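You operate a simulated robot arm through the tools that you are given. There is no shell and no other tool.

Carry out the task below with a simulated robot arm. There is one attempt and no reset: what you move stays moved.

Task
Put one of the pins from the top of the square bench in the grey crate there. Then take the socket wrench from the top of the narrow bench and put it on the top of the flat trolley. Then open the red bin lid. Keep to this order.

It is judged by the outcome, as a careful person would: the job done as asked, and still so three seconds after it is handed in. It fails if anything else is knocked over, pushed out of place, dropped, spilled or broken. A push-on lid holds only when it is set on centred and level and pressed home; a screw cap is set on level and turned clockwise until tight.

Robot
A 6-joint arm with a two-finger gripper on a trunk, on a base that drives. Base frame: it is fixed to the floor where the robot stands at the start and does not move with it; the origin is under the middle of the robot, x ahead of it, y to its left, z up. Lengths are in mm, angles in rad, forces in N, time in s.
With the tool pointing down near the work surface it reaches from about 180 to 820 mm from the robot's upright axis, wherever it stands. Its first joint turns from -2.897 to 2.897 rad. Places, roughly: crate [250, 3000, 1000]; pin [250, 3250, 1000]; red bin lid [2600, 14000, 1000]; socket wrench [-4500, 15000, 750]; top of the flat trolley [-8700, 14400, 700]. Payload 1.66 kg.
Tool frame: the origin (TCP) lies between the finger pads and is the grasp point; the fingertips stand 16 mm ahead of it; z points along the fingers, y is the line along which they close. Largest opening 111 mm; the body of the gripper starts 104 mm behind the TCP.
Orientation is that of the tool frame in the base frame, as [roll, pitch, yaw] about the fixed x, y, z axes, in that order (R = Rz(yaw) Ry(pitch) Rx(roll)). With the fingers straight down and closing along the base's y, the tool's x points along the base's -x, its y along +y and its z along -z.

Tools
- The arm moves only by the tool step_arm. Its argument "motion" is a list that holds one entry, the list of rows, each a list of 7 numbers: the closure, from 0 (fully open) to 1 (shut), then the shift along the base's x, y, z in mm, then the turn, a rotation vector about the base's x, y, z in degrees. In form: [[[claw, dx, dy, dz, wx, wy, wz], ...]]. A call has 1 to 20 rows; each row shifts and turns the commanded pose from where the row before left it. A row lasts 0.2 s, in which the tool goes at most 50 mm and 0.15 rad; a call with a longer step from one row to the next is refused whole, and so is a gripper value outside its range. A pose out of reach is approached as far as the arm can. The call stops where the force on the tool passes 40 N (or 10 N more than at its start, if that is more) or the arm is blocked; 0.2 s more then pass. The fingers move at their own pace and stop on an object; they squeeze with about 32 N. The grip force told is the motor's: it shows also when the fingers shut on nothing. Time passes only in rows, and 0.2 s behind the last, so rows that do not move let the fingers close. It gives the time, the measured TCP pose, the force on the tool (base axes), the opening and the grip force at its end, in the units of the frame above (readings bear some noise), with the torque about the TCP (base axes, N m) and any sound that the robot's microphone picked up.
- Cameras (640 x 400 px; columns grow to the right, rows downward): "scene" is now at [63.7, 171.6, 1542.3]; the picture's right is [-0.22, -0.98, 0.00], its down [-0.61, 0.14, -0.78] and it looks along [0.76, -0.17, -0.62] (base axes); focal length 292 px, centre (320, 200). "wrist" rides on the gripper at [70, 14, -143] in the tool frame; the picture's right is [-0.19, 0.98, 0.00], its down [-0.87, -0.17, -0.47] and it looks along [-0.46, -0.09, 0.88] (tool axes); focal length 230 px, centre (320, 200). There is no depth. A picture from a camera that has moved, and an enlarged one, comes with that camera's place and axes in the base frame and with its lens.
- camera(camera): a new picture of that camera. The clock stands still meanwhile.
- slide_trunk(by): slides the trunk up (or, below 0, down) by that many mm; the arm and the scene camera ride with it, the base frame stays. It gives what a move gives, with no picture.
- drive_base(legs): drives the robot by 1 to 6 legs, each [ahead, left, turn to the left] in mm, mm and rad, along the robot's own axes; the way and the turn of a leg run together, so that a leg with both is an arc; at most 1500 mm and 3.142 rad a leg. The arm and the cameras ride along, it lands a little off, and it stops where it bumps. It gives what a move gives.
- aim_head(pan, tilt): turns the head with the scene camera to pan (to the left, within 2.094 rad either way) and tilt (down, from -0.506 to 1.204), counted from straight ahead of the robot. It gives what a move gives.
- enlarge(camera, box): a new picture of the part [left, top, right, bottom] of that camera's present view, enlarged. The clock stands still meanwhile.
- close_job(): hands the job in; it is judged then, once.

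Places have to be worked out from the pictures, the camera data and where the tool is seen. Open the gripper and draw the arm clear of the work before you hand the job in, unless the task says otherwise.

The tools are called as a command line: name --argument value ..., lists and objects as JSON in quotes. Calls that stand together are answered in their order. step_arm: Moves the arm, as the interface text tells. Its arguments: {"type":"object","properties":{"motion":{"type":"array","items":{"type":"array","items":{"type":"array","items":{"type":"number"}}}}},"required":["motion"]} The other tools are called the same way: slide_trunk (by) slides the trunk up or down; drive_base (legs) drives the base; aim_head (pan, tilt) turns the head that bears the scene camera; camera (camera) takes a picture; enlarge (camera, box) takes an enlarged picture of a part of a camera's view; close_job () hands the job in.

At the start:

```text
time_s: 0.0
ee_pos: [477.0, -197.1, 1204.7]
tool_rot: [3.14, 0.001, -3.142]
wrist_force: [0.1, 0.4, 0.4]
ft_torque: [-0.04, 0.0, 0.05]
grip_width: 110.9
gripper_force: 0.1
trunk travel left (down, up): [-125.0, 465.0]
robot x, y, heading: [2.7, 5.0, 0.004]
head pan, tilt: [-0.22, 0.672]
```

scene: 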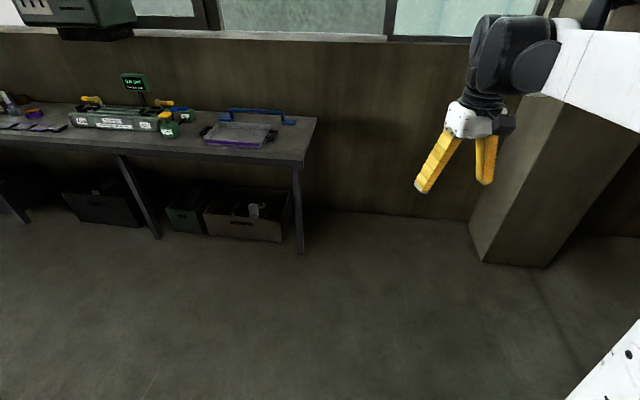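
wrist: 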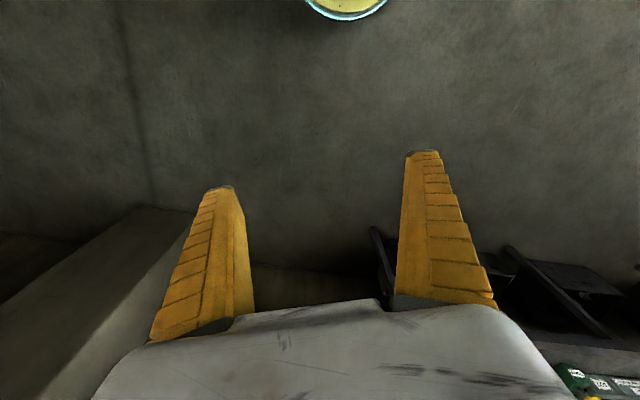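

The first view shows a wall bench ahead, which isn't the square bench; that should be about 3 m to the left. I turn the head left to look at it.

aim_head --pan 1.5 --tilt 0.35

camera --camera "scene"

```text
time_s: 1.8
ee_pos: [478.2, -197.2, 1204.6]
tool_rot: [3.141, -0.002, -3.141]
wrist_force: [-0.5, 0.5, -0.4]
ft_torque: [-0.01, -0.03, -0.02]
grip_width: 110.7
gripper_force: 0.0
trunk travel left (down, up): [-125.0, 465.0]
robot x, y, heading: [2.7, -1.2, -0.004]
head pan, tilt: [1.499, 0.351]
```

```text
taken
camera scene: at [-13.5, 283.2, 1571.3], right [1.0, -0.07, 0.0], down [-0.02, -0.34, -0.94], along [0.07, 0.94, -0.34], focal length 292 px, centre (320, 200)
```

scene: 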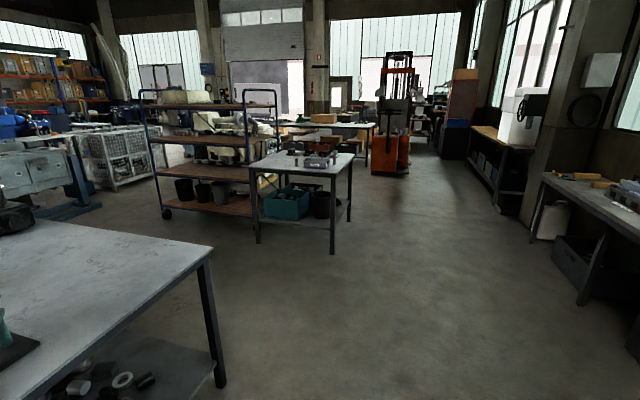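

The small bench in the middle, about 3 m away, should be the square bench. I enlarge that part.

enlarge --camera "scene" --box '[240, 130, 370, 211]'

enlarge --camera "scene" --box '[200, 60, 520, 260]'

```text
4.92 times, centred on (305, 170) of scene
camera zoom: at [-13.5, 283.2, 1571.3], right [1.0, -0.07, 0.0], down [-0.02, -0.34, -0.94], along [0.07, 0.94, -0.34], focal length 1440 px, centre (394, 345)
```

zoom: 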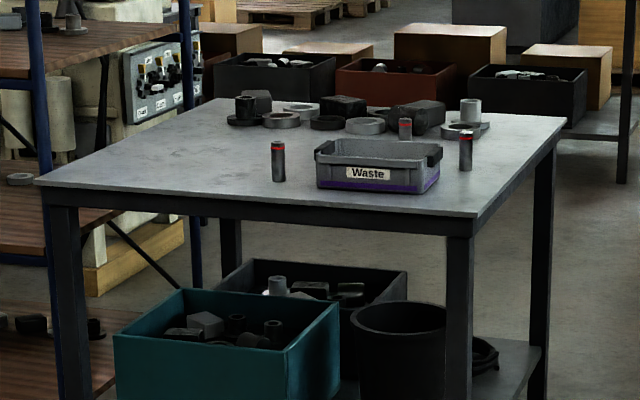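

```text
2.00 times, centred on (360, 160) of scene
camera zoom: at [-13.5, 283.2, 1571.3], right [1.0, -0.07, 0.0], down [-0.02, -0.34, -0.94], along [0.07, 0.94, -0.34], focal length 585 px, centre (240, 280)
```

zoom: 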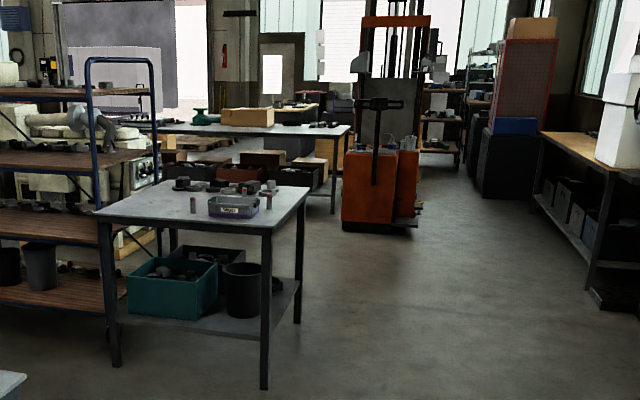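

The square bench stands about 3 m off, turned by about -21°, with its top near z 860. The "Waste" crate and three standing pins are on it. The corridor near x = 0 is free, so I turn left, drive up and look again from closer.

drive_base --legs '[[0, 0, 1.57], [1450, 0, 0]]'

aim_head --pan 0.0 --tilt 0.5

camera --camera "scene"

```text
time_s: 12.8
ee_pos: [201.5, 1933.2, 1204.7]
tool_rot: [-3.141, 0.0, -1.578]
wrist_force: [-0.6, 0.7, -0.1]
ft_torque: [0.02, 0.0, -0.04]
grip_width: 110.9
gripper_force: 0.0
trunk travel left (down, up): [-125.0, 465.0]
robot x, y, heading: [0.6, 1455.8, 1.564]
head pan, tilt: [1.499, 0.351]
```

```text
time_s: 14.4
ee_pos: [201.0, 1933.3, 1204.3]
tool_rot: [-3.141, 0.002, -1.579]
wrist_force: [0.4, -0.4, 0.2]
ft_torque: [0.0, 0.02, 0.03]
grip_width: 110.6
gripper_force: 0.1
trunk travel left (down, up): [-125.0, 465.0]
robot x, y, heading: [3.5, 1458.8, 1.561]
head pan, tilt: [0.0, 0.499]
```

```text
taken
camera scene: at [-188.0, 1531.7, 1557.7], right [1.0, -0.01, 0.0], down [0.0, -0.48, -0.88], along [0.01, 0.88, -0.48], focal length 292 px, centre (320, 200)
```

scene: 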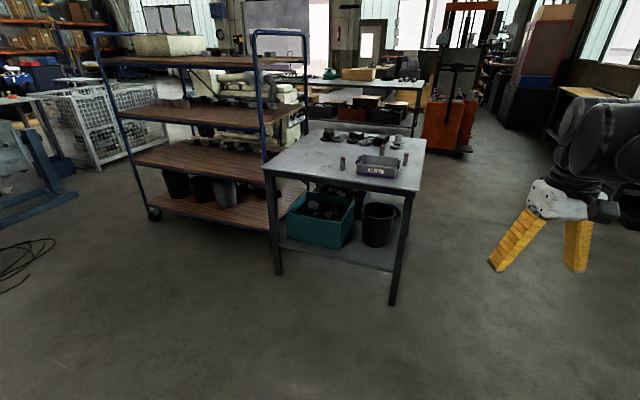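

Readings agree with my estimate of the bench. I enlarge the bench top for better positions.

enlarge --camera "scene" --box '[256, 120, 432, 230]'

```text
3.64 times, centred on (344, 175) of scene
camera zoom: at [-188.0, 1531.7, 1557.7], right [1.0, -0.01, 0.0], down [0.0, -0.48, -0.88], along [0.01, 0.88, -0.48], focal length 1064 px, centre (233, 291)
```

zoom: 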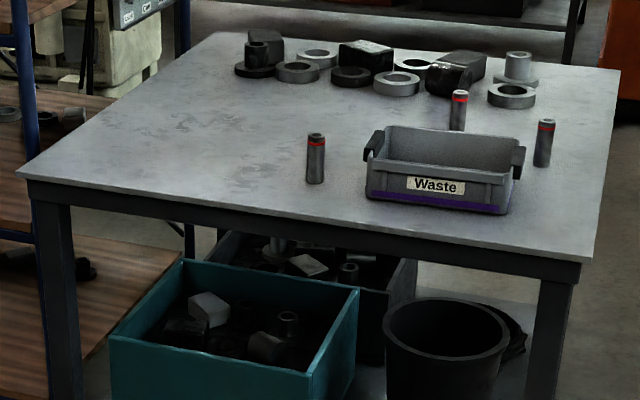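

Pin 1, alone at the left of the crate, is near (-38, 3190), about 140 mm in from the front edge. I square up to the bench (heading about 1.2) and stop about 450 mm from its edge.

drive_base --legs '[[0, 0, -0.36], [985, 564, 0]]'

aim_head --pan -0.25 --tilt 0.85

camera --camera "scene"

camera --camera "wrist"

```text
time_s: 21.3
ee_pos: [173.4, 2960.5, 1204.2]
tool_rot: [-3.141, 0.001, -1.931]
wrist_force: [-0.3, 0.0, 0.6]
ft_torque: [-0.01, 0.01, -0.04]
grip_width: 110.9
gripper_force: 0.0
trunk travel left (down, up): [-125.0, 465.0]
robot x, y, heading: [-178.0, 2580.4, 1.213]
head pan, tilt: [0.0, 0.499]
```

```text
time_s: 22.2
ee_pos: [173.5, 2959.7, 1204.1]
tool_rot: [3.141, -0.001, -1.93]
wrist_force: [0.5, -0.7, 0.6]
ft_torque: [-0.03, 0.04, 0.01]
grip_width: 111.0
gripper_force: 0.1
trunk travel left (down, up): [-125.0, 465.0]
robot x, y, heading: [-177.2, 2582.7, 1.211]
head pan, tilt: [-0.25, 0.85]
```

```text
taken
camera scene: at [-319.1, 2694.9, 1527.7], right [0.82, -0.57, 0.0], down [-0.43, -0.62, -0.66], along [0.38, 0.54, -0.75], focal length 292 px, centre (320, 200)
```

scene: 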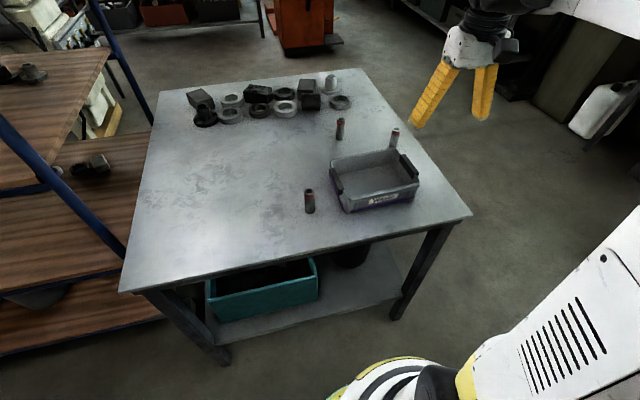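

```text
taken
camera wrist: at [135.6, 2899.6, 1346.3], right [-0.85, 0.52, 0.0], down [0.46, 0.75, 0.47], along [0.25, 0.4, -0.88], focal length 230 px, centre (320, 200)
```

wrist: 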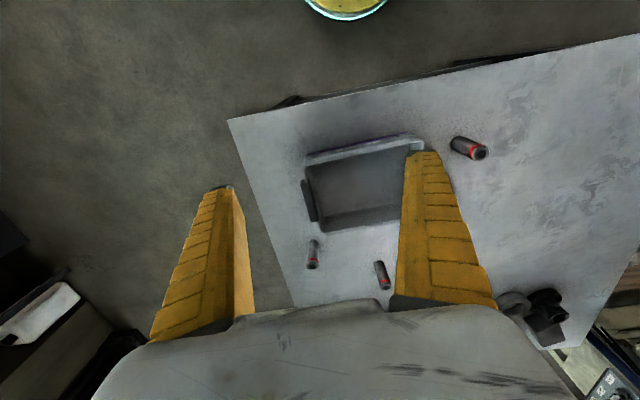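

Now close in: the pin stands left of the crate. I enlarge both views to measure the pin, crate and bench height.

enlarge --camera "scene" --box '[272, 120, 432, 220]'

enlarge --camera "wrist" --box '[290, 110, 530, 260]'

```text
4.00 times, centred on (352, 170) of scene
camera zoom: at [-319.1, 2694.9, 1527.7], right [0.82, -0.57, 0.0], down [-0.43, -0.62, -0.66], along [0.38, 0.54, -0.75], focal length 1170 px, centre (192, 320)
```

zoom: 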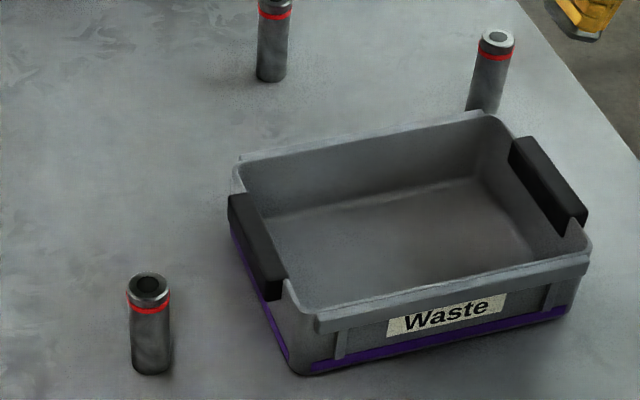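

```text
2.67 times, centred on (410, 185) of wrist
camera zoom: at [135.6, 2899.6, 1346.3], right [-0.85, 0.52, 0.0], down [0.46, 0.75, 0.47], along [0.25, 0.4, -0.88], focal length 614 px, centre (80, 240)
```

zoom: 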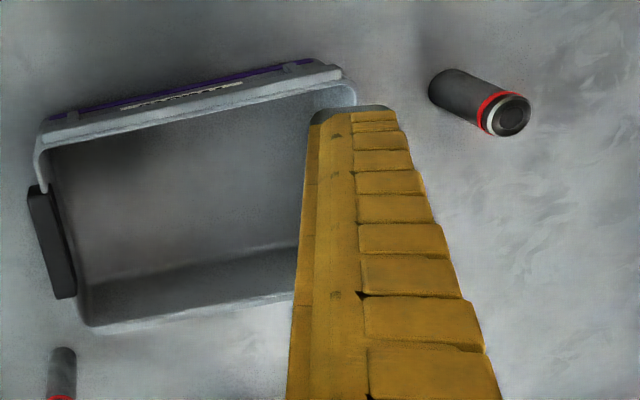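

Triangulating, the pin top is at (-42, 3143, 958) with its base at about z 880. The crate rim is centred near (160, 3108) at z about 948. I move the half-closed gripper above the pin and check with the cameras.

step_arm --motion '[[[0.45, -31, 26, 0, 0, 0, 0], [0.45, -31, 26, 0, 0, 0, 0], [0.45, -31, 26, 0, 0, 0, 0], [0.45, -31, 26, 0, 0, 0, 0], [0.45, -31, 26, -20, 0, 0, 0], [0.45, -31, 26, -20, 0, 0, 0], [0.45, -29.5, 28, -20, 0, 0, 0], [0.45, 0, 0, -40, 0, 0, 0], [0.45, 0, 0, -40, 0, 0, 0], [0.45, 0, 0, 0, 0, 0, 0]]]'

camera --camera "wrist"

camera --camera "scene"

```text
time_s: 24.4
ee_pos: [-42.2, 3143.3, 1063.2]
tool_rot: [-3.141, -0.001, -1.929]
wrist_force: [-0.5, 0.9, 1.2]
ft_torque: [-0.01, 0.01, -0.01]
grip_width: 63.0
gripper_force: 1.1
trunk travel left (down, up): [-125.0, 465.0]
robot x, y, heading: [-177.9, 2584.0, 1.211]
head pan, tilt: [-0.25, 0.85]
```

```text
taken
camera wrist: at [-79.8, 3083.9, 1205.3], right [-0.85, 0.52, 0.0], down [0.46, 0.75, 0.47], along [0.25, 0.4, -0.88], focal length 230 px, centre (320, 200)
```

wrist: 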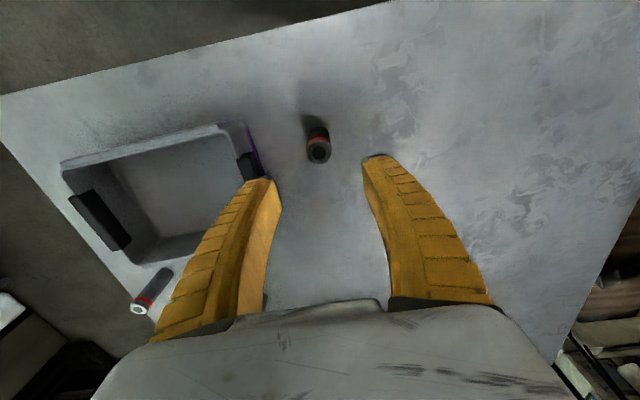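

```text
taken
camera scene: at [-319.1, 2694.9, 1527.7], right [0.82, -0.57, 0.0], down [-0.43, -0.62, -0.66], along [0.38, 0.54, -0.75], focal length 292 px, centre (320, 200)
```

scene: 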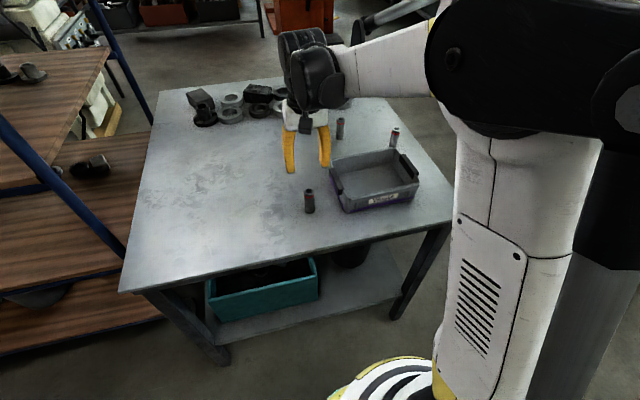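

The pin projects to (-41, 3145), right under the gripper. I descend to z 938 and close.

step_arm --motion '[[[0.45, 1, 1.5, -40, 0, 0, 0], [0.45, 0, 0, -40, 0, 0, 0], [0.45, 0, 0, -25, 0, 0, 0], [0.45, 0, 0, -20, 0, 0, 0], [0.45, 0, 0, 0, 0, 0, 0]]]'

camera --camera "wrist"

enlarge --camera "scene" --box '[240, 110, 400, 210]'

```text
time_s: 25.6
ee_pos: [-40.5, 3145.7, 938.8]
tool_rot: [-3.141, 0.001, -1.93]
wrist_force: [0.2, -0.1, 0.7]
ft_torque: [0.02, -0.05, 0.02]
grip_width: 62.8
gripper_force: 2.0
trunk travel left (down, up): [-125.0, 465.0]
robot x, y, heading: [-177.4, 2583.5, 1.214]
head pan, tilt: [-0.25, 0.85]
```

```text
taken
camera wrist: at [-79.5, 3085.1, 1081.9], right [-0.85, 0.52, 0.0], down [0.46, 0.75, 0.47], along [0.25, 0.4, -0.88], focal length 230 px, centre (320, 200)
```

wrist: 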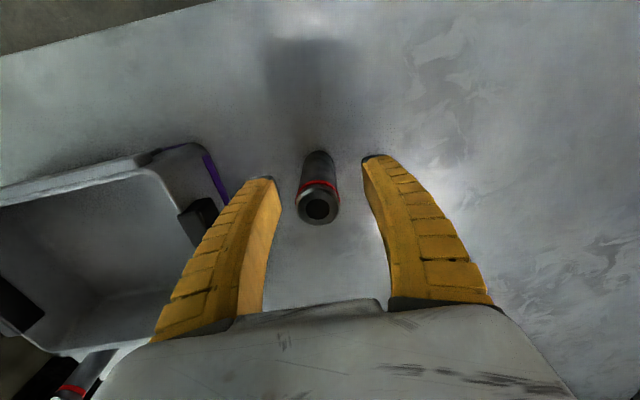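

```text
4.00 times, centred on (320, 160) of scene
camera zoom: at [-319.0, 2694.8, 1527.7], right [0.82, -0.57, 0.0], down [-0.43, -0.62, -0.66], along [0.38, 0.54, -0.75], focal length 1170 px, centre (320, 360)
```

zoom: 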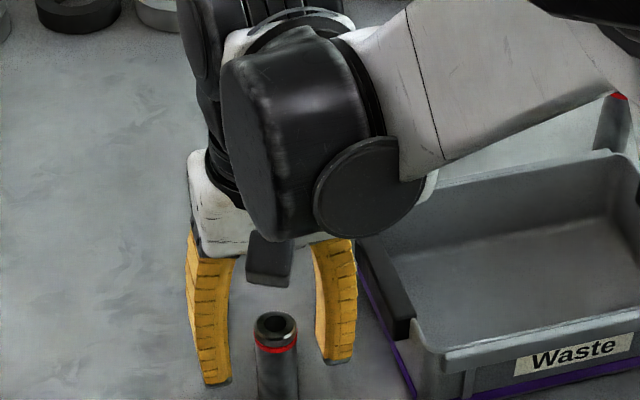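

The pin sits between the fingers. I close on it, then lift a little.

step_arm --motion '[[[0.8, 0, 0, 0, 0, 0, 0], [1, 0, 0, 0, 0, 0, 0], [1, 0, 0, 0, 0, 0, 0], [1, 0, 0, 0, 0, 0, 0], [1, 0, 0, 20, 0, 0, 0], [1, 0, 0, 40, 0, 0, 0], [1, 0, 0, 40, 0, 0, 0], [1, 0, 0, 40, 0, 0, 0], [1, 0, 0, 0, 0, 0, 0]]]'

camera --camera "wrist"

camera --camera "scene"

```text
time_s: 27.6
ee_pos: [-40.9, 3145.6, 1079.8]
tool_rot: [-3.141, 0.0, -1.929]
wrist_force: [-0.1, -0.8, -2.8]
ft_torque: [-0.01, 0.0, -0.01]
grip_width: 19.2
gripper_force: 31.7
trunk travel left (down, up): [-125.0, 465.0]
robot x, y, heading: [-177.9, 2580.3, 1.213]
head pan, tilt: [-0.25, 0.85]
```

```text
taken
camera wrist: at [-78.2, 3085.2, 1222.2], right [-0.85, 0.52, 0.0], down [0.46, 0.75, 0.47], along [0.25, 0.4, -0.88], focal length 230 px, centre (320, 200)
```

wrist: 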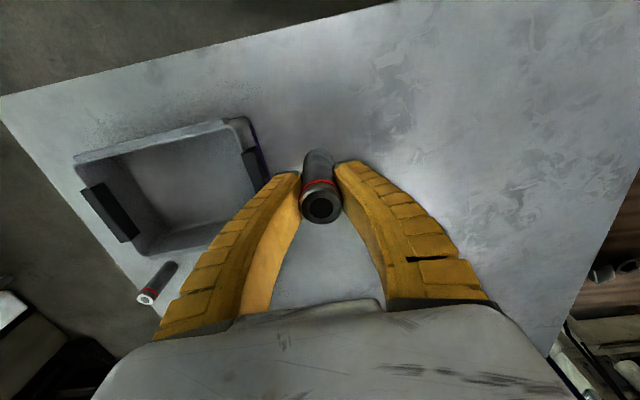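

```text
taken
camera scene: at [-319.0, 2695.0, 1527.6], right [0.82, -0.57, 0.0], down [-0.43, -0.62, -0.66], along [0.38, 0.54, -0.75], focal length 292 px, centre (320, 200)
```

scene: 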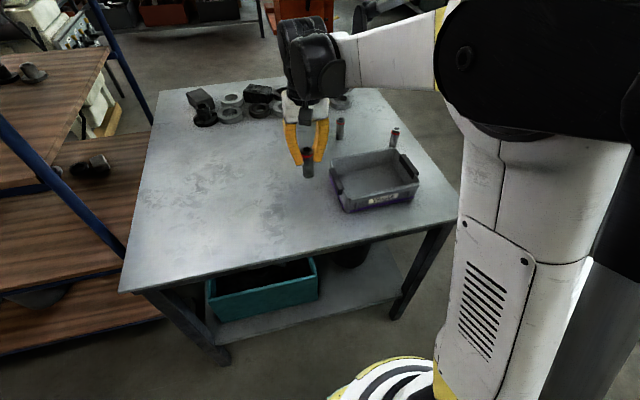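

The pin is held upright and lifted. I carry it over the crate's centre at about (153, 3104), then look before lowering.

step_arm --motion '[[[1, 39, -8.3, 0, 0, 0, 0], [1, 39, -8.3, 0, 0, 0, 0], [1, 39, -8.3, 0, 0, 0, 0], [1, 39, -8.3, 0, 0, 0, 0], [1, 38, -8.3, 0, 0, 0, 0], [1, 0, 0, -20, 0, 0, 0], [1, 0, 0, 0, 0, 0, 0]]]'

camera --camera "wrist"

enlarge --camera "scene" --box '[272, 110, 432, 210]'

```text
time_s: 29.2
ee_pos: [151.4, 3104.3, 1059.7]
tool_rot: [3.141, 0.0, -1.93]
wrist_force: [-0.7, -0.6, -2.7]
ft_torque: [0.01, 0.02, 0.01]
grip_width: 18.8
gripper_force: 32.1
trunk travel left (down, up): [-125.0, 465.0]
robot x, y, heading: [-179.7, 2584.2, 1.209]
head pan, tilt: [-0.25, 0.85]
```

```text
taken
camera wrist: at [114.5, 3043.7, 1200.9], right [-0.85, 0.52, 0.0], down [0.46, 0.75, 0.47], along [0.25, 0.4, -0.88], focal length 230 px, centre (320, 200)
```

wrist: 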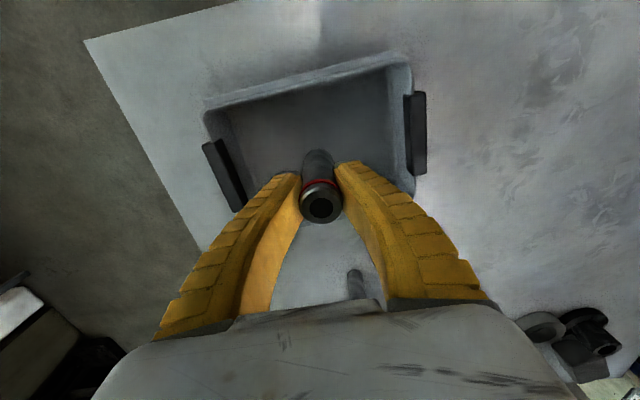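

```text
4.00 times, centred on (352, 160) of scene
camera zoom: at [-319.0, 2695.0, 1527.7], right [0.82, -0.57, 0.0], down [-0.43, -0.62, -0.66], along [0.38, 0.54, -0.75], focal length 1170 px, centre (192, 360)
```

zoom: 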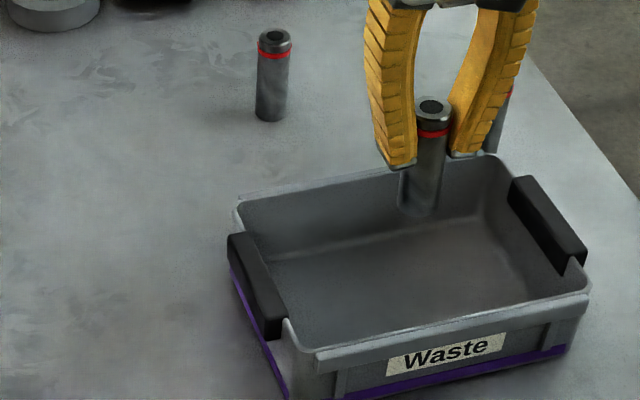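

Projecting straight down, the pin lands mid-floor in the crate. I lower it to near the floor.

step_arm --motion '[[[1, 1, 0, -40, 0, 0, 0], [1, 0, 0, -40, 0, 0, 0], [1, 0, 0, -25, 0, 0, 0], [1, 0, 0, -4, 0, 0, 0], [1, 0, 0, -3, 0, 0, 0], [1, 0, 0, -2, 0, 0, 0], [1, 0, 0, 0, 0, 0, 0]]]'

camera --camera "wrist"

enlarge --camera "scene" --box '[272, 110, 432, 210]'

```text
time_s: 30.8
ee_pos: [152.4, 3103.7, 945.7]
tool_rot: [-3.141, 0.001, -1.93]
wrist_force: [1.6, -0.3, 13.1]
ft_torque: [0.15, -0.05, -0.02]
grip_width: 19.7
gripper_force: 31.8
trunk travel left (down, up): [-125.0, 465.0]
robot x, y, heading: [-174.2, 2580.8, 1.208]
head pan, tilt: [-0.25, 0.85]
```

```text
taken
camera wrist: at [115.9, 3042.9, 1087.8], right [-0.85, 0.52, 0.0], down [0.46, 0.75, 0.47], along [0.25, 0.4, -0.88], focal length 230 px, centre (320, 200)
```

wrist: 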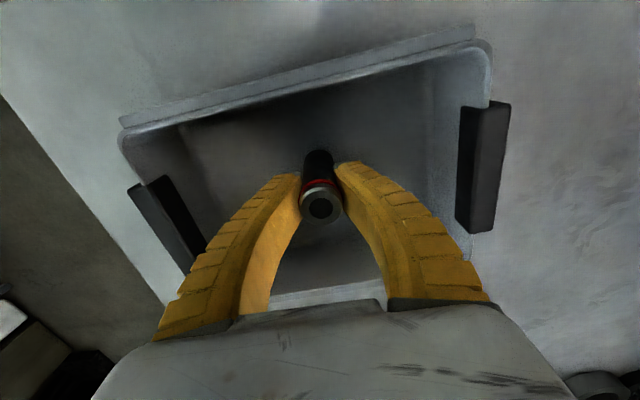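

```text
4.00 times, centred on (352, 160) of scene
camera zoom: at [-319.4, 2693.9, 1527.8], right [0.82, -0.57, 0.0], down [-0.43, -0.62, -0.66], along [0.38, 0.54, -0.75], focal length 1170 px, centre (192, 360)
```

zoom: 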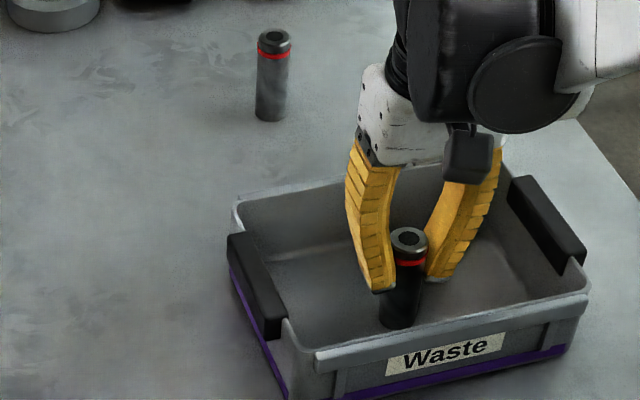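

The readings show about 13 N of contact, so the pin stands on the crate floor. I ease up 1 mm, open slowly to about 50 mm, and rise clear.

step_arm --motion '[[[1, 0, 0, 1.3, 0, 0, 0], [0.8, 0, 0, 0, 0, 0, 0], [0.7, 0, 0, 0, 0, 0, 0], [0.55, 0, 0, 0, 0, 0, 0], [0.55, 0, 0, 0, 0, 0, 0], [0.55, 0, 0, 20, 0, 0, 0], [0.55, 0, 0, 40, 0, 0, 0], [0.55, 0, 0, 45, 0, 0, 0], [0.55, 0, 0, 45, 0, 0, 0], [0.55, 0, 0, 45, 0, 0, 0], [0.55, 0, 0, 45, 0, 0, 0], [0.55, 0, 0, 0, 0, 0, 0]]]'

camera --camera "wrist"

camera --camera "scene"

```text
time_s: 33.4
ee_pos: [152.8, 3103.6, 1188.1]
tool_rot: [3.141, 0.001, -1.93]
wrist_force: [0.2, -0.3, 0.1]
ft_torque: [0.0, -0.02, -0.01]
grip_width: 52.3
gripper_force: 1.2
trunk travel left (down, up): [-125.0, 465.0]
robot x, y, heading: [-180.5, 2583.4, 1.216]
head pan, tilt: [-0.25, 0.85]
```

```text
taken
camera wrist: at [116.0, 3044.5, 1329.6], right [-0.85, 0.52, 0.0], down [0.46, 0.75, 0.47], along [0.25, 0.4, -0.88], focal length 230 px, centre (320, 200)
```

wrist: 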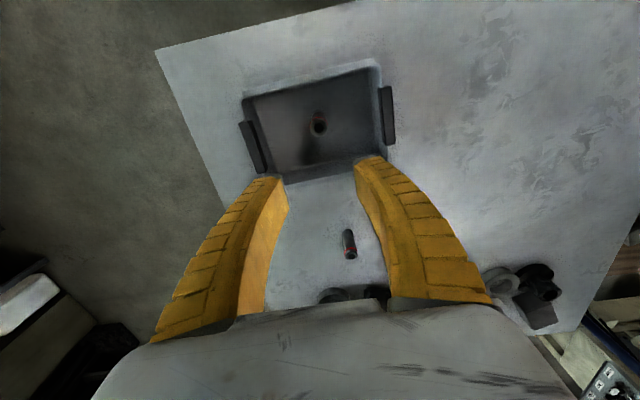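

```text
taken
camera scene: at [-319.0, 2694.8, 1527.6], right [0.82, -0.57, 0.0], down [-0.43, -0.62, -0.66], along [0.38, 0.54, -0.75], focal length 292 px, centre (320, 200)
```

scene: 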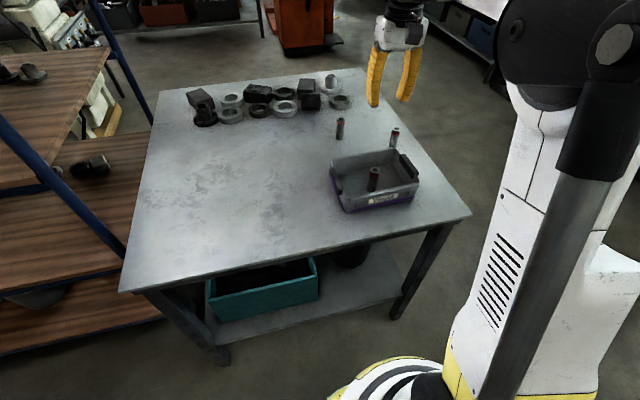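

The pin stands in the crate and nothing else moved. Now I tuck the arm back and back away from the bench, then survey the way to the narrow bench (~13 m off).

step_arm --motion '[[[0.55, -15, -40, 0, 0, 0, 0], [0.55, -15, -40, 0, 0, 0, 0], [0.55, -15, -40, 0, 0, 0, 0], [0.55, -15, -40, 0, 0, 0, 0], [0.55, -15, -40, 0, 0, 0, 0], [0.55, -15, -40, 0, 0, 0, 0], [0.55, -15, -40, 0, 0, 0, 0], [0.55, 0, 0, 0, 0, 0, 0]]]'

drive_base --legs '[[-500, 0, 0]]'

slide_trunk --by 460

aim_head --pan 0.2 --tilt 0.3

camera --camera "scene"

```text
time_s: 35.2
ee_pos: [49.6, 2822.9, 1186.7]
tool_rot: [-3.141, 0.002, -1.93]
wrist_force: [-0.2, -0.2, 0.4]
ft_torque: [0.04, -0.01, 0.01]
grip_width: 52.1
gripper_force: 1.8
trunk travel left (down, up): [-125.0, 465.0]
robot x, y, heading: [-180.5, 2583.7, 1.21]
head pan, tilt: [-0.25, 0.85]
```

```text
time_s: 38.1
ee_pos: [-126.1, 2356.7, 1186.4]
tool_rot: [3.141, -0.002, -1.934]
wrist_force: [0.2, -0.8, -0.4]
ft_torque: [0.01, 0.01, -0.01]
grip_width: 52.1
gripper_force: 1.3
trunk travel left (down, up): [-125.0, 465.0]
robot x, y, heading: [-353.1, 2114.2, 1.21]
head pan, tilt: [-0.25, 0.85]
```

```text
refused: 460 is not a number from -400 to 400
```

```text
time_s: 39.1
ee_pos: [-126.5, 2356.7, 1186.9]
tool_rot: [3.141, 0.002, -1.931]
wrist_force: [-0.2, -0.1, -0.2]
ft_torque: [-0.01, 0.02, 0.0]
grip_width: 52.3
gripper_force: 1.9
trunk travel left (down, up): [-125.0, 465.0]
robot x, y, heading: [-350.2, 2116.3, 1.204]
head pan, tilt: [0.201, 0.3]
```

```text
taken
camera scene: at [-524.3, 2257.2, 1576.0], right [0.99, -0.16, 0.0], down [-0.05, -0.29, -0.96], along [0.15, 0.94, -0.3], focal length 292 px, centre (320, 200)
```

scene: 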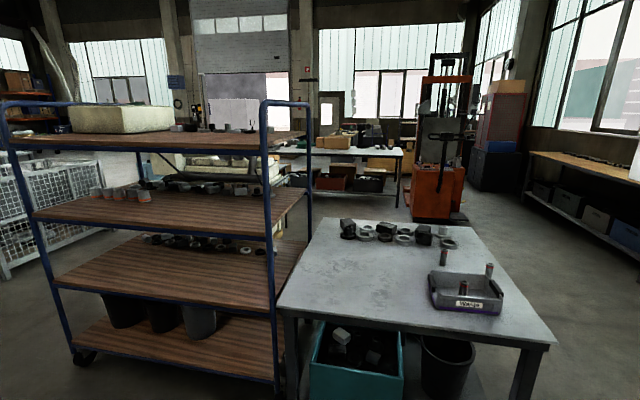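

The way on is the wide aisle right of the square bench (x about 1200–2000). I strafe there clear of the bench, raise the trunk for a better outlook, and look.

drive_base --legs '[[293, -771, 0], [293, -771, 0], [0, 0, 0.36]]'

slide_trunk --by 400

aim_head --pan 0.5 --tilt 0.3

camera --camera "scene"

aim_head --pan -0.2 --tilt 0.3

camera --camera "scene"

```text
time_s: 48.6
ee_pos: [1431.6, 2419.2, 1187.7]
tool_rot: [-3.141, 0.002, -1.584]
wrist_force: [0.2, -1.1, 0.7]
ft_torque: [0.01, 0.0, -0.02]
grip_width: 52.1
gripper_force: 1.8
trunk travel left (down, up): [-125.0, 465.0]
robot x, y, heading: [1297.1, 2118.1, 1.561]
head pan, tilt: [0.201, 0.3]
```

```text
time_s: 52.4
ee_pos: [1431.8, 2419.5, 1586.3]
tool_rot: [3.142, 0.001, -1.584]
wrist_force: [-0.6, -0.5, 0.0]
ft_torque: [0.03, -0.01, 0.01]
grip_width: 52.1
gripper_force: 1.1
trunk travel left (down, up): [-525.0, 65.0]
robot x, y, heading: [1297.0, 2115.4, 1.553]
head pan, tilt: [0.201, 0.3]
```

```text
time_s: 53.2
ee_pos: [1432.3, 2419.4, 1586.9]
tool_rot: [3.141, 0.001, -1.585]
wrist_force: [0.8, 0.4, 0.1]
ft_torque: [0.0, 0.01, 0.0]
grip_width: 52.1
gripper_force: 1.6
trunk travel left (down, up): [-525.0, 65.0]
robot x, y, heading: [1299.7, 2117.6, 1.559]
head pan, tilt: [0.499, 0.3]
```

```text
taken
camera scene: at [1065.5, 2180.9, 1976.1], right [0.89, 0.47, 0.0], down [0.14, -0.26, -0.96], along [-0.44, 0.85, -0.3], focal length 292 px, centre (320, 200)
```

scene: 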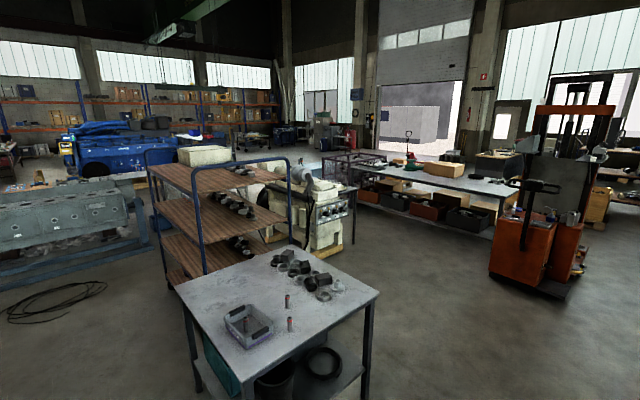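

```text
time_s: 54.3
ee_pos: [1431.3, 2418.0, 1586.2]
tool_rot: [-3.14, 0.001, -1.585]
wrist_force: [-0.2, 0.4, 0.0]
ft_torque: [-0.02, -0.01, 0.0]
grip_width: 52.3
gripper_force: 1.4
trunk travel left (down, up): [-525.0, 65.0]
robot x, y, heading: [1299.9, 2114.9, 1.558]
head pan, tilt: [-0.201, 0.3]
```

```text
taken
camera scene: at [1128.7, 2189.5, 1976.1], right [0.98, -0.21, 0.0], down [-0.06, -0.29, -0.96], along [0.2, 0.93, -0.3], focal length 292 px, centre (320, 200)
```

scene: 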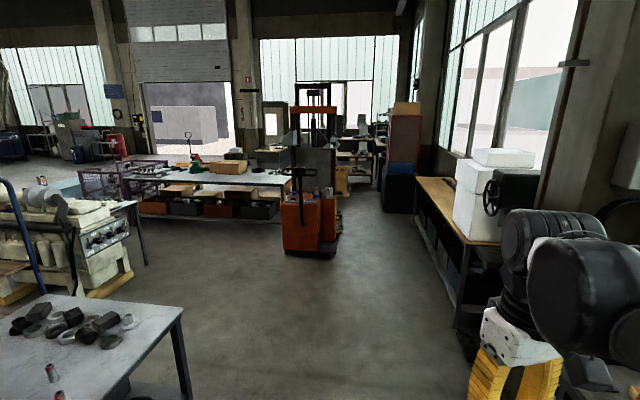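

The aisle ahead is open up to the orange forklift at about (1400–2400, 5850+). I drive forward to about (1680, 4200) and survey again for a passage.

drive_base --legs '[[1450, -200, 0], [650, -150, 0]]'

aim_head --pan 0.7 --tilt 0.3

camera --camera "scene"

aim_head --pan -0.2 --tilt 0.3

camera --camera "scene"

```text
time_s: 64.9
ee_pos: [1825.0, 4516.4, 1587.1]
tool_rot: [3.141, 0.001, -1.594]
wrist_force: [-1.0, -0.1, 0.0]
ft_torque: [-0.03, 0.01, 0.01]
grip_width: 52.3
gripper_force: 1.9
trunk travel left (down, up): [-525.0, 65.0]
robot x, y, heading: [1690.1, 4212.5, 1.553]
head pan, tilt: [-0.201, 0.3]
```

```text
time_s: 66.1
ee_pos: [1825.7, 4515.3, 1586.4]
tool_rot: [-3.14, 0.0, -1.593]
wrist_force: [0.0, 0.2, 0.0]
ft_torque: [0.01, 0.05, -0.01]
grip_width: 51.9
gripper_force: 2.0
trunk travel left (down, up): [-525.0, 65.0]
robot x, y, heading: [1689.7, 4214.4, 1.546]
head pan, tilt: [0.7, 0.3]
```

```text
taken
camera scene: at [1440.7, 4271.2, 1976.1], right [0.78, 0.63, 0.0], down [0.18, -0.23, -0.96], along [-0.6, 0.75, -0.3], focal length 292 px, centre (320, 200)
```

scene: 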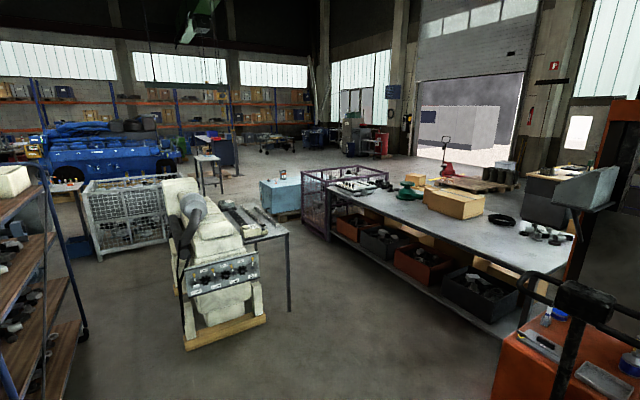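

```text
time_s: 67.3
ee_pos: [1825.0, 4516.5, 1586.8]
tool_rot: [-3.141, -0.001, -1.593]
wrist_force: [-0.3, -1.0, 1.2]
ft_torque: [-0.01, 0.03, 0.02]
grip_width: 52.2
gripper_force: 1.5
trunk travel left (down, up): [-525.0, 65.0]
robot x, y, heading: [1692.5, 4210.5, 1.547]
head pan, tilt: [-0.201, 0.3]
```

```text
taken
camera scene: at [1519.7, 4289.4, 1976.1], right [0.98, -0.22, 0.0], down [-0.07, -0.29, -0.96], along [0.21, 0.93, -0.3], focal length 292 px, centre (320, 200)
```

scene: 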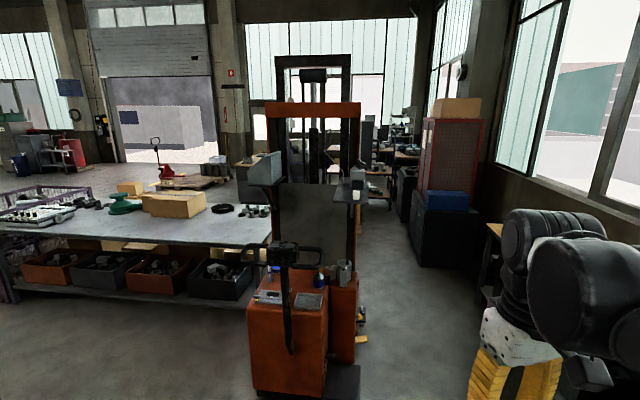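

There is an aisle about 1.3 m wide between the lathe and the long bench, leading to open floor beyond. I drive to about (700, 5800), face it and look.

drive_base --legs '[[0, 0, 0.58], [1400, 0, 0], [471, 0, 0], [0, 0, 0.34]]'

aim_head --pan 0.1 --tilt 0.4

camera --camera "scene"

```text
time_s: 79.4
ee_pos: [548.7, 6102.0, 1586.7]
tool_rot: [3.141, 0.0, -0.68]
wrist_force: [-0.6, -0.8, -0.2]
ft_torque: [0.01, 0.0, -0.01]
grip_width: 52.0
gripper_force: 1.7
trunk travel left (down, up): [-525.0, 65.0]
robot x, y, heading: [709.2, 5812.4, 2.465]
head pan, tilt: [-0.201, 0.3]
```

```text
time_s: 80.2
ee_pos: [548.3, 6101.7, 1587.3]
tool_rot: [3.141, 0.0, -0.679]
wrist_force: [0.6, -0.1, 0.5]
ft_torque: [-0.01, 0.0, -0.02]
grip_width: 52.0
gripper_force: 1.5
trunk travel left (down, up): [-525.0, 65.0]
robot x, y, heading: [705.5, 5813.9, 2.463]
head pan, tilt: [0.099, 0.4]
```

```text
taken
camera scene: at [524.8, 5700.8, 1966.8], right [0.55, 0.84, 0.0], down [0.33, -0.21, -0.92], along [-0.77, 0.5, -0.39], focal length 292 px, centre (320, 200)
```

scene: 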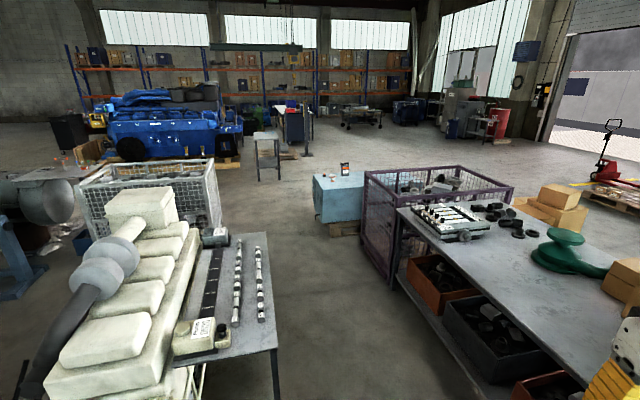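

The aisle leads between the lathe table (corners (-369, 6061) to (-1369, 6440)) and the mesh box at (-1135..-1836, 7600–7900), then left of a light-blue box. I drive through, keeping near the middle.

drive_base --legs '[[1500, 0, 0], [0, 0, 0.416], [1073, 0, 0], [0, 0, 0.15]]'

aim_head --pan -0.4 --tilt 0.4

camera --camera "scene"

```text
time_s: 94.6
ee_pos: [-1797.2, 7176.1, 1585.6]
tool_rot: [-3.141, 0.001, -0.107]
wrist_force: [-0.4, 0.2, -0.4]
ft_torque: [0.0, -0.02, 0.0]
grip_width: 52.3
gripper_force: 2.3
trunk travel left (down, up): [-525.0, 65.0]
robot x, y, heading: [-1508.5, 7015.7, 3.035]
head pan, tilt: [0.099, 0.4]
```

```text
time_s: 95.5
ee_pos: [-1799.1, 7176.0, 1586.5]
tool_rot: [3.142, 0.0, -0.109]
wrist_force: [0.7, 0.4, -0.2]
ft_torque: [0.03, -0.01, 0.0]
grip_width: 52.2
gripper_force: 1.8
trunk travel left (down, up): [-525.0, 65.0]
robot x, y, heading: [-1505.5, 7014.9, 3.037]
head pan, tilt: [-0.4, 0.4]
```

```text
taken
camera scene: at [-1590.2, 6869.1, 1966.8], right [0.49, 0.87, 0.0], down [0.34, -0.19, -0.92], along [-0.8, 0.45, -0.39], focal length 292 px, centre (320, 200)
```

scene: 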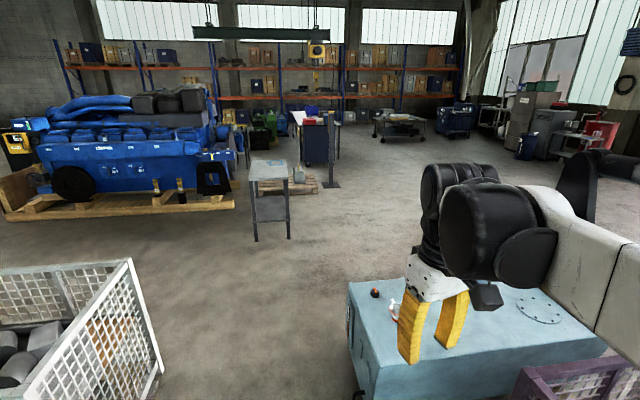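

The floor beyond is open. I pass left of the light-blue box via (-3200, 7200) to about (-3800, 8050), then turn toward the narrow bench and look.

drive_base --legs '[[1200, 0, 0], [490, 0, 0], [0, 0, -0.81], [1050, 0, 0], [0, 0, -0.65]]'

aim_head --pan 0.0 --tilt 0.25

camera --camera "scene"

aim_head --pan 0.9 --tilt 0.25

camera --camera "scene"

```text
time_s: 113.0
ee_pos: [-3724.4, 8323.7, 1586.1]
tool_rot: [-3.141, 0.0, -1.554]
wrist_force: [-0.7, 0.0, -0.6]
ft_torque: [0.01, -0.01, -0.01]
grip_width: 52.2
gripper_force: 1.4
trunk travel left (down, up): [-525.0, 65.0]
robot x, y, heading: [-3847.5, 8012.1, 1.586]
head pan, tilt: [-0.4, 0.4]
```

```text
time_s: 113.9
ee_pos: [-3722.7, 8324.0, 1587.2]
tool_rot: [3.141, 0.0, -1.553]
wrist_force: [0.0, -0.6, 0.5]
ft_torque: [0.02, -0.01, -0.01]
grip_width: 52.0
gripper_force: 1.7
trunk travel left (down, up): [-525.0, 65.0]
robot x, y, heading: [-3847.1, 8018.0, 1.585]
head pan, tilt: [0.0, 0.25]
```

```text
taken
camera scene: at [-4037.9, 8086.5, 1980.8], right [1.0, 0.02, 0.0], down [0.0, -0.25, -0.97], along [-0.02, 0.97, -0.25], focal length 292 px, centre (320, 200)
```

scene: 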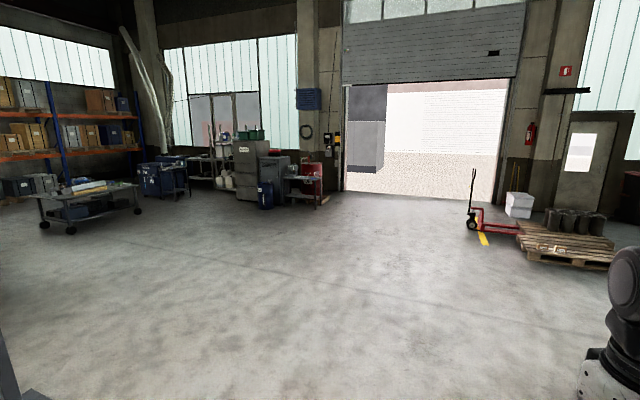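

```text
time_s: 115.1
ee_pos: [-3723.7, 8323.5, 1585.8]
tool_rot: [3.14, 0.002, -1.553]
wrist_force: [-0.1, -0.7, 0.0]
ft_torque: [-0.03, 0.01, -0.03]
grip_width: 52.3
gripper_force: 1.1
trunk travel left (down, up): [-525.0, 65.0]
robot x, y, heading: [-3843.5, 8016.0, 1.587]
head pan, tilt: [0.901, 0.25]
```

```text
taken
camera scene: at [-4110.5, 8049.9, 1980.8], right [0.61, 0.79, 0.0], down [0.2, -0.15, -0.97], along [-0.77, 0.59, -0.25], focal length 292 px, centre (320, 200)
```

scene: 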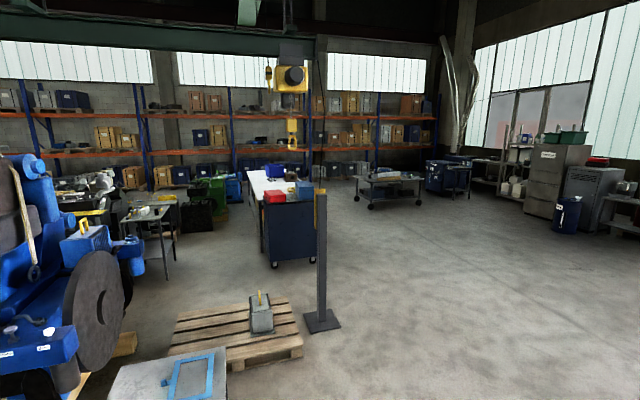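

The floor ahead is open. The small bench with the red box, next to the grey cabinets, is about where the wrench should be, and the flat trolley is at the left. I drive straight 4.5 m and look again.

drive_base --legs '[[1500, 0, 0], [1500, 0, 0], [1500, 0, 0]]'

aim_head --pan 0.2 --tilt 0.4

camera --camera "scene"

```text
time_s: 136.6
ee_pos: [-3835.9, 12830.0, 1586.6]
tool_rot: [3.141, 0.0, -1.539]
wrist_force: [0.6, -0.1, -0.2]
ft_torque: [0.02, -0.03, -0.01]
grip_width: 52.4
gripper_force: 1.9
trunk travel left (down, up): [-525.0, 65.0]
robot x, y, heading: [-3952.9, 12523.2, 1.607]
head pan, tilt: [0.901, 0.25]
```

```text
time_s: 137.7
ee_pos: [-3835.8, 12828.8, 1587.2]
tool_rot: [3.141, 0.0, -1.539]
wrist_force: [-0.4, -0.1, -0.2]
ft_torque: [-0.02, 0.0, -0.02]
grip_width: 52.3
gripper_force: 1.8
trunk travel left (down, up): [-525.0, 65.0]
robot x, y, heading: [-3953.9, 12522.4, 1.6]
head pan, tilt: [0.201, 0.4]
```

```text
taken
camera scene: at [-4164.9, 12584.2, 1966.8], right [0.97, 0.23, 0.0], down [0.09, -0.38, -0.92], along [-0.21, 0.9, -0.39], focal length 292 px, centre (320, 200)
```

scene: 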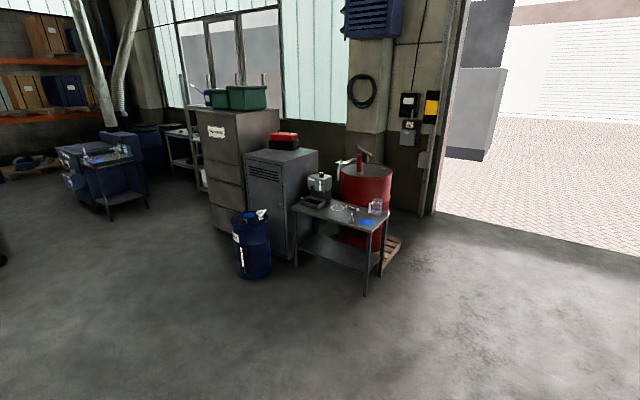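

enlarge --camera "scene" --box '[270, 145, 430, 245]'

enlarge --camera "scene" --box '[220, 140, 440, 310]'

```text
4.00 times, centred on (350, 195) of scene
camera zoom: at [-4164.9, 12584.2, 1966.8], right [0.97, 0.23, 0.0], down [0.09, -0.38, -0.92], along [-0.21, 0.9, -0.39], focal length 1170 px, centre (200, 220)
```

zoom: 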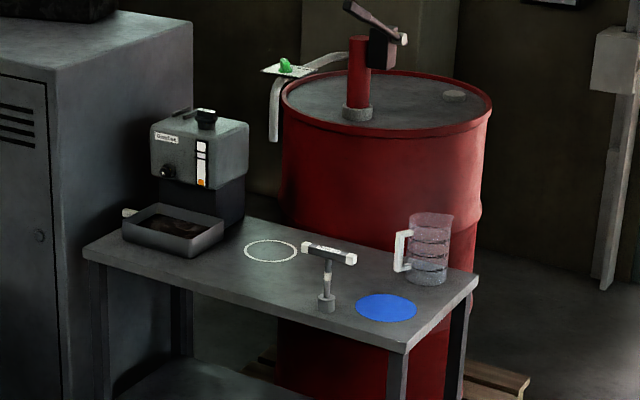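

```text
2.35 times, centred on (330, 225) of scene
camera zoom: at [-4164.9, 12584.2, 1966.8], right [0.97, 0.23, 0.0], down [0.09, -0.38, -0.92], along [-0.21, 0.9, -0.39], focal length 688 px, centre (296, 141)
```

zoom: 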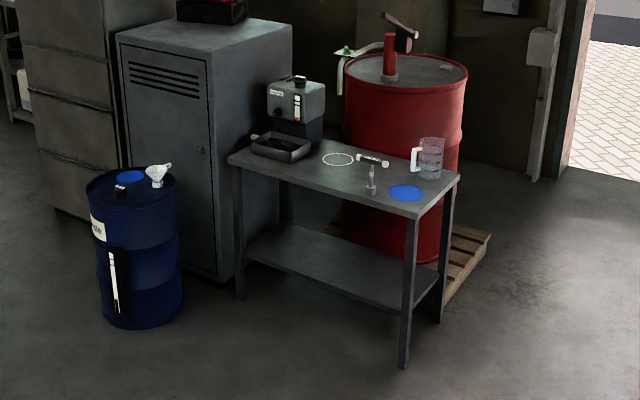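

The T-handled socket wrench stands upright on the narrow bench near (-4440, 15030), with a jug, a grinder and a disc nearby. The bench is skewed by -21° again. I turn square to it and stop about 800 mm short of the wrench, then lower the trunk.

drive_base --legs '[[0, 0, -0.4], [663, 653, 0], [663, 653, 0]]'

slide_trunk --by -400

aim_head --pan -0.2 --tilt 0.7

camera --camera "scene"

```text
time_s: 148.2
ee_pos: [-4469.8, 14464.3, 1587.1]
tool_rot: [3.141, 0.0, -1.932]
wrist_force: [0.0, 0.3, -1.3]
ft_torque: [0.0, 0.03, 0.01]
grip_width: 52.2
gripper_force: 1.9
trunk travel left (down, up): [-525.0, 65.0]
robot x, y, heading: [-4698.3, 14221.5, 1.201]
head pan, tilt: [0.201, 0.4]
```

```text
time_s: 152.1
ee_pos: [-4468.5, 14464.5, 1186.6]
tool_rot: [3.14, 0.001, -1.935]
wrist_force: [0.3, -1.1, 0.6]
ft_torque: [-0.01, -0.01, 0.0]
grip_width: 52.2
gripper_force: 1.6
trunk travel left (down, up): [-125.0, 465.0]
robot x, y, heading: [-4695.1, 14223.3, 1.211]
head pan, tilt: [0.201, 0.4]
```

```text
time_s: 152.9
ee_pos: [-4469.0, 14464.7, 1187.0]
tool_rot: [-3.141, 0.0, -1.933]
wrist_force: [1.0, 0.1, 0.2]
ft_torque: [-0.01, 0.01, -0.02]
grip_width: 52.2
gripper_force: 2.2
trunk travel left (down, up): [-125.0, 465.0]
robot x, y, heading: [-4700.3, 14219.5, 1.207]
head pan, tilt: [-0.201, 0.7]
```

```text
taken
camera scene: at [-4837.6, 14343.9, 1540.0], right [0.85, -0.53, 0.0], down [-0.34, -0.54, -0.77], along [0.41, 0.65, -0.64], focal length 292 px, centre (320, 200)
```

scene: 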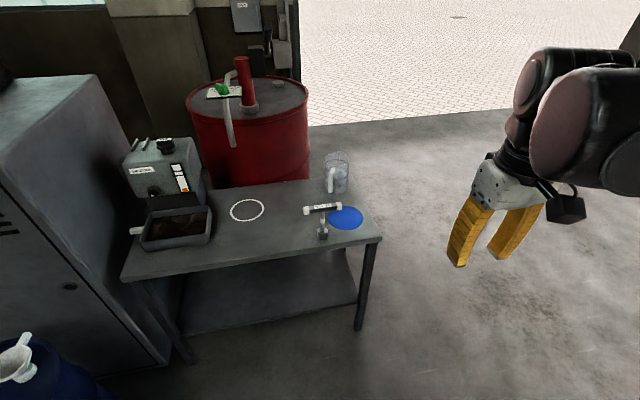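

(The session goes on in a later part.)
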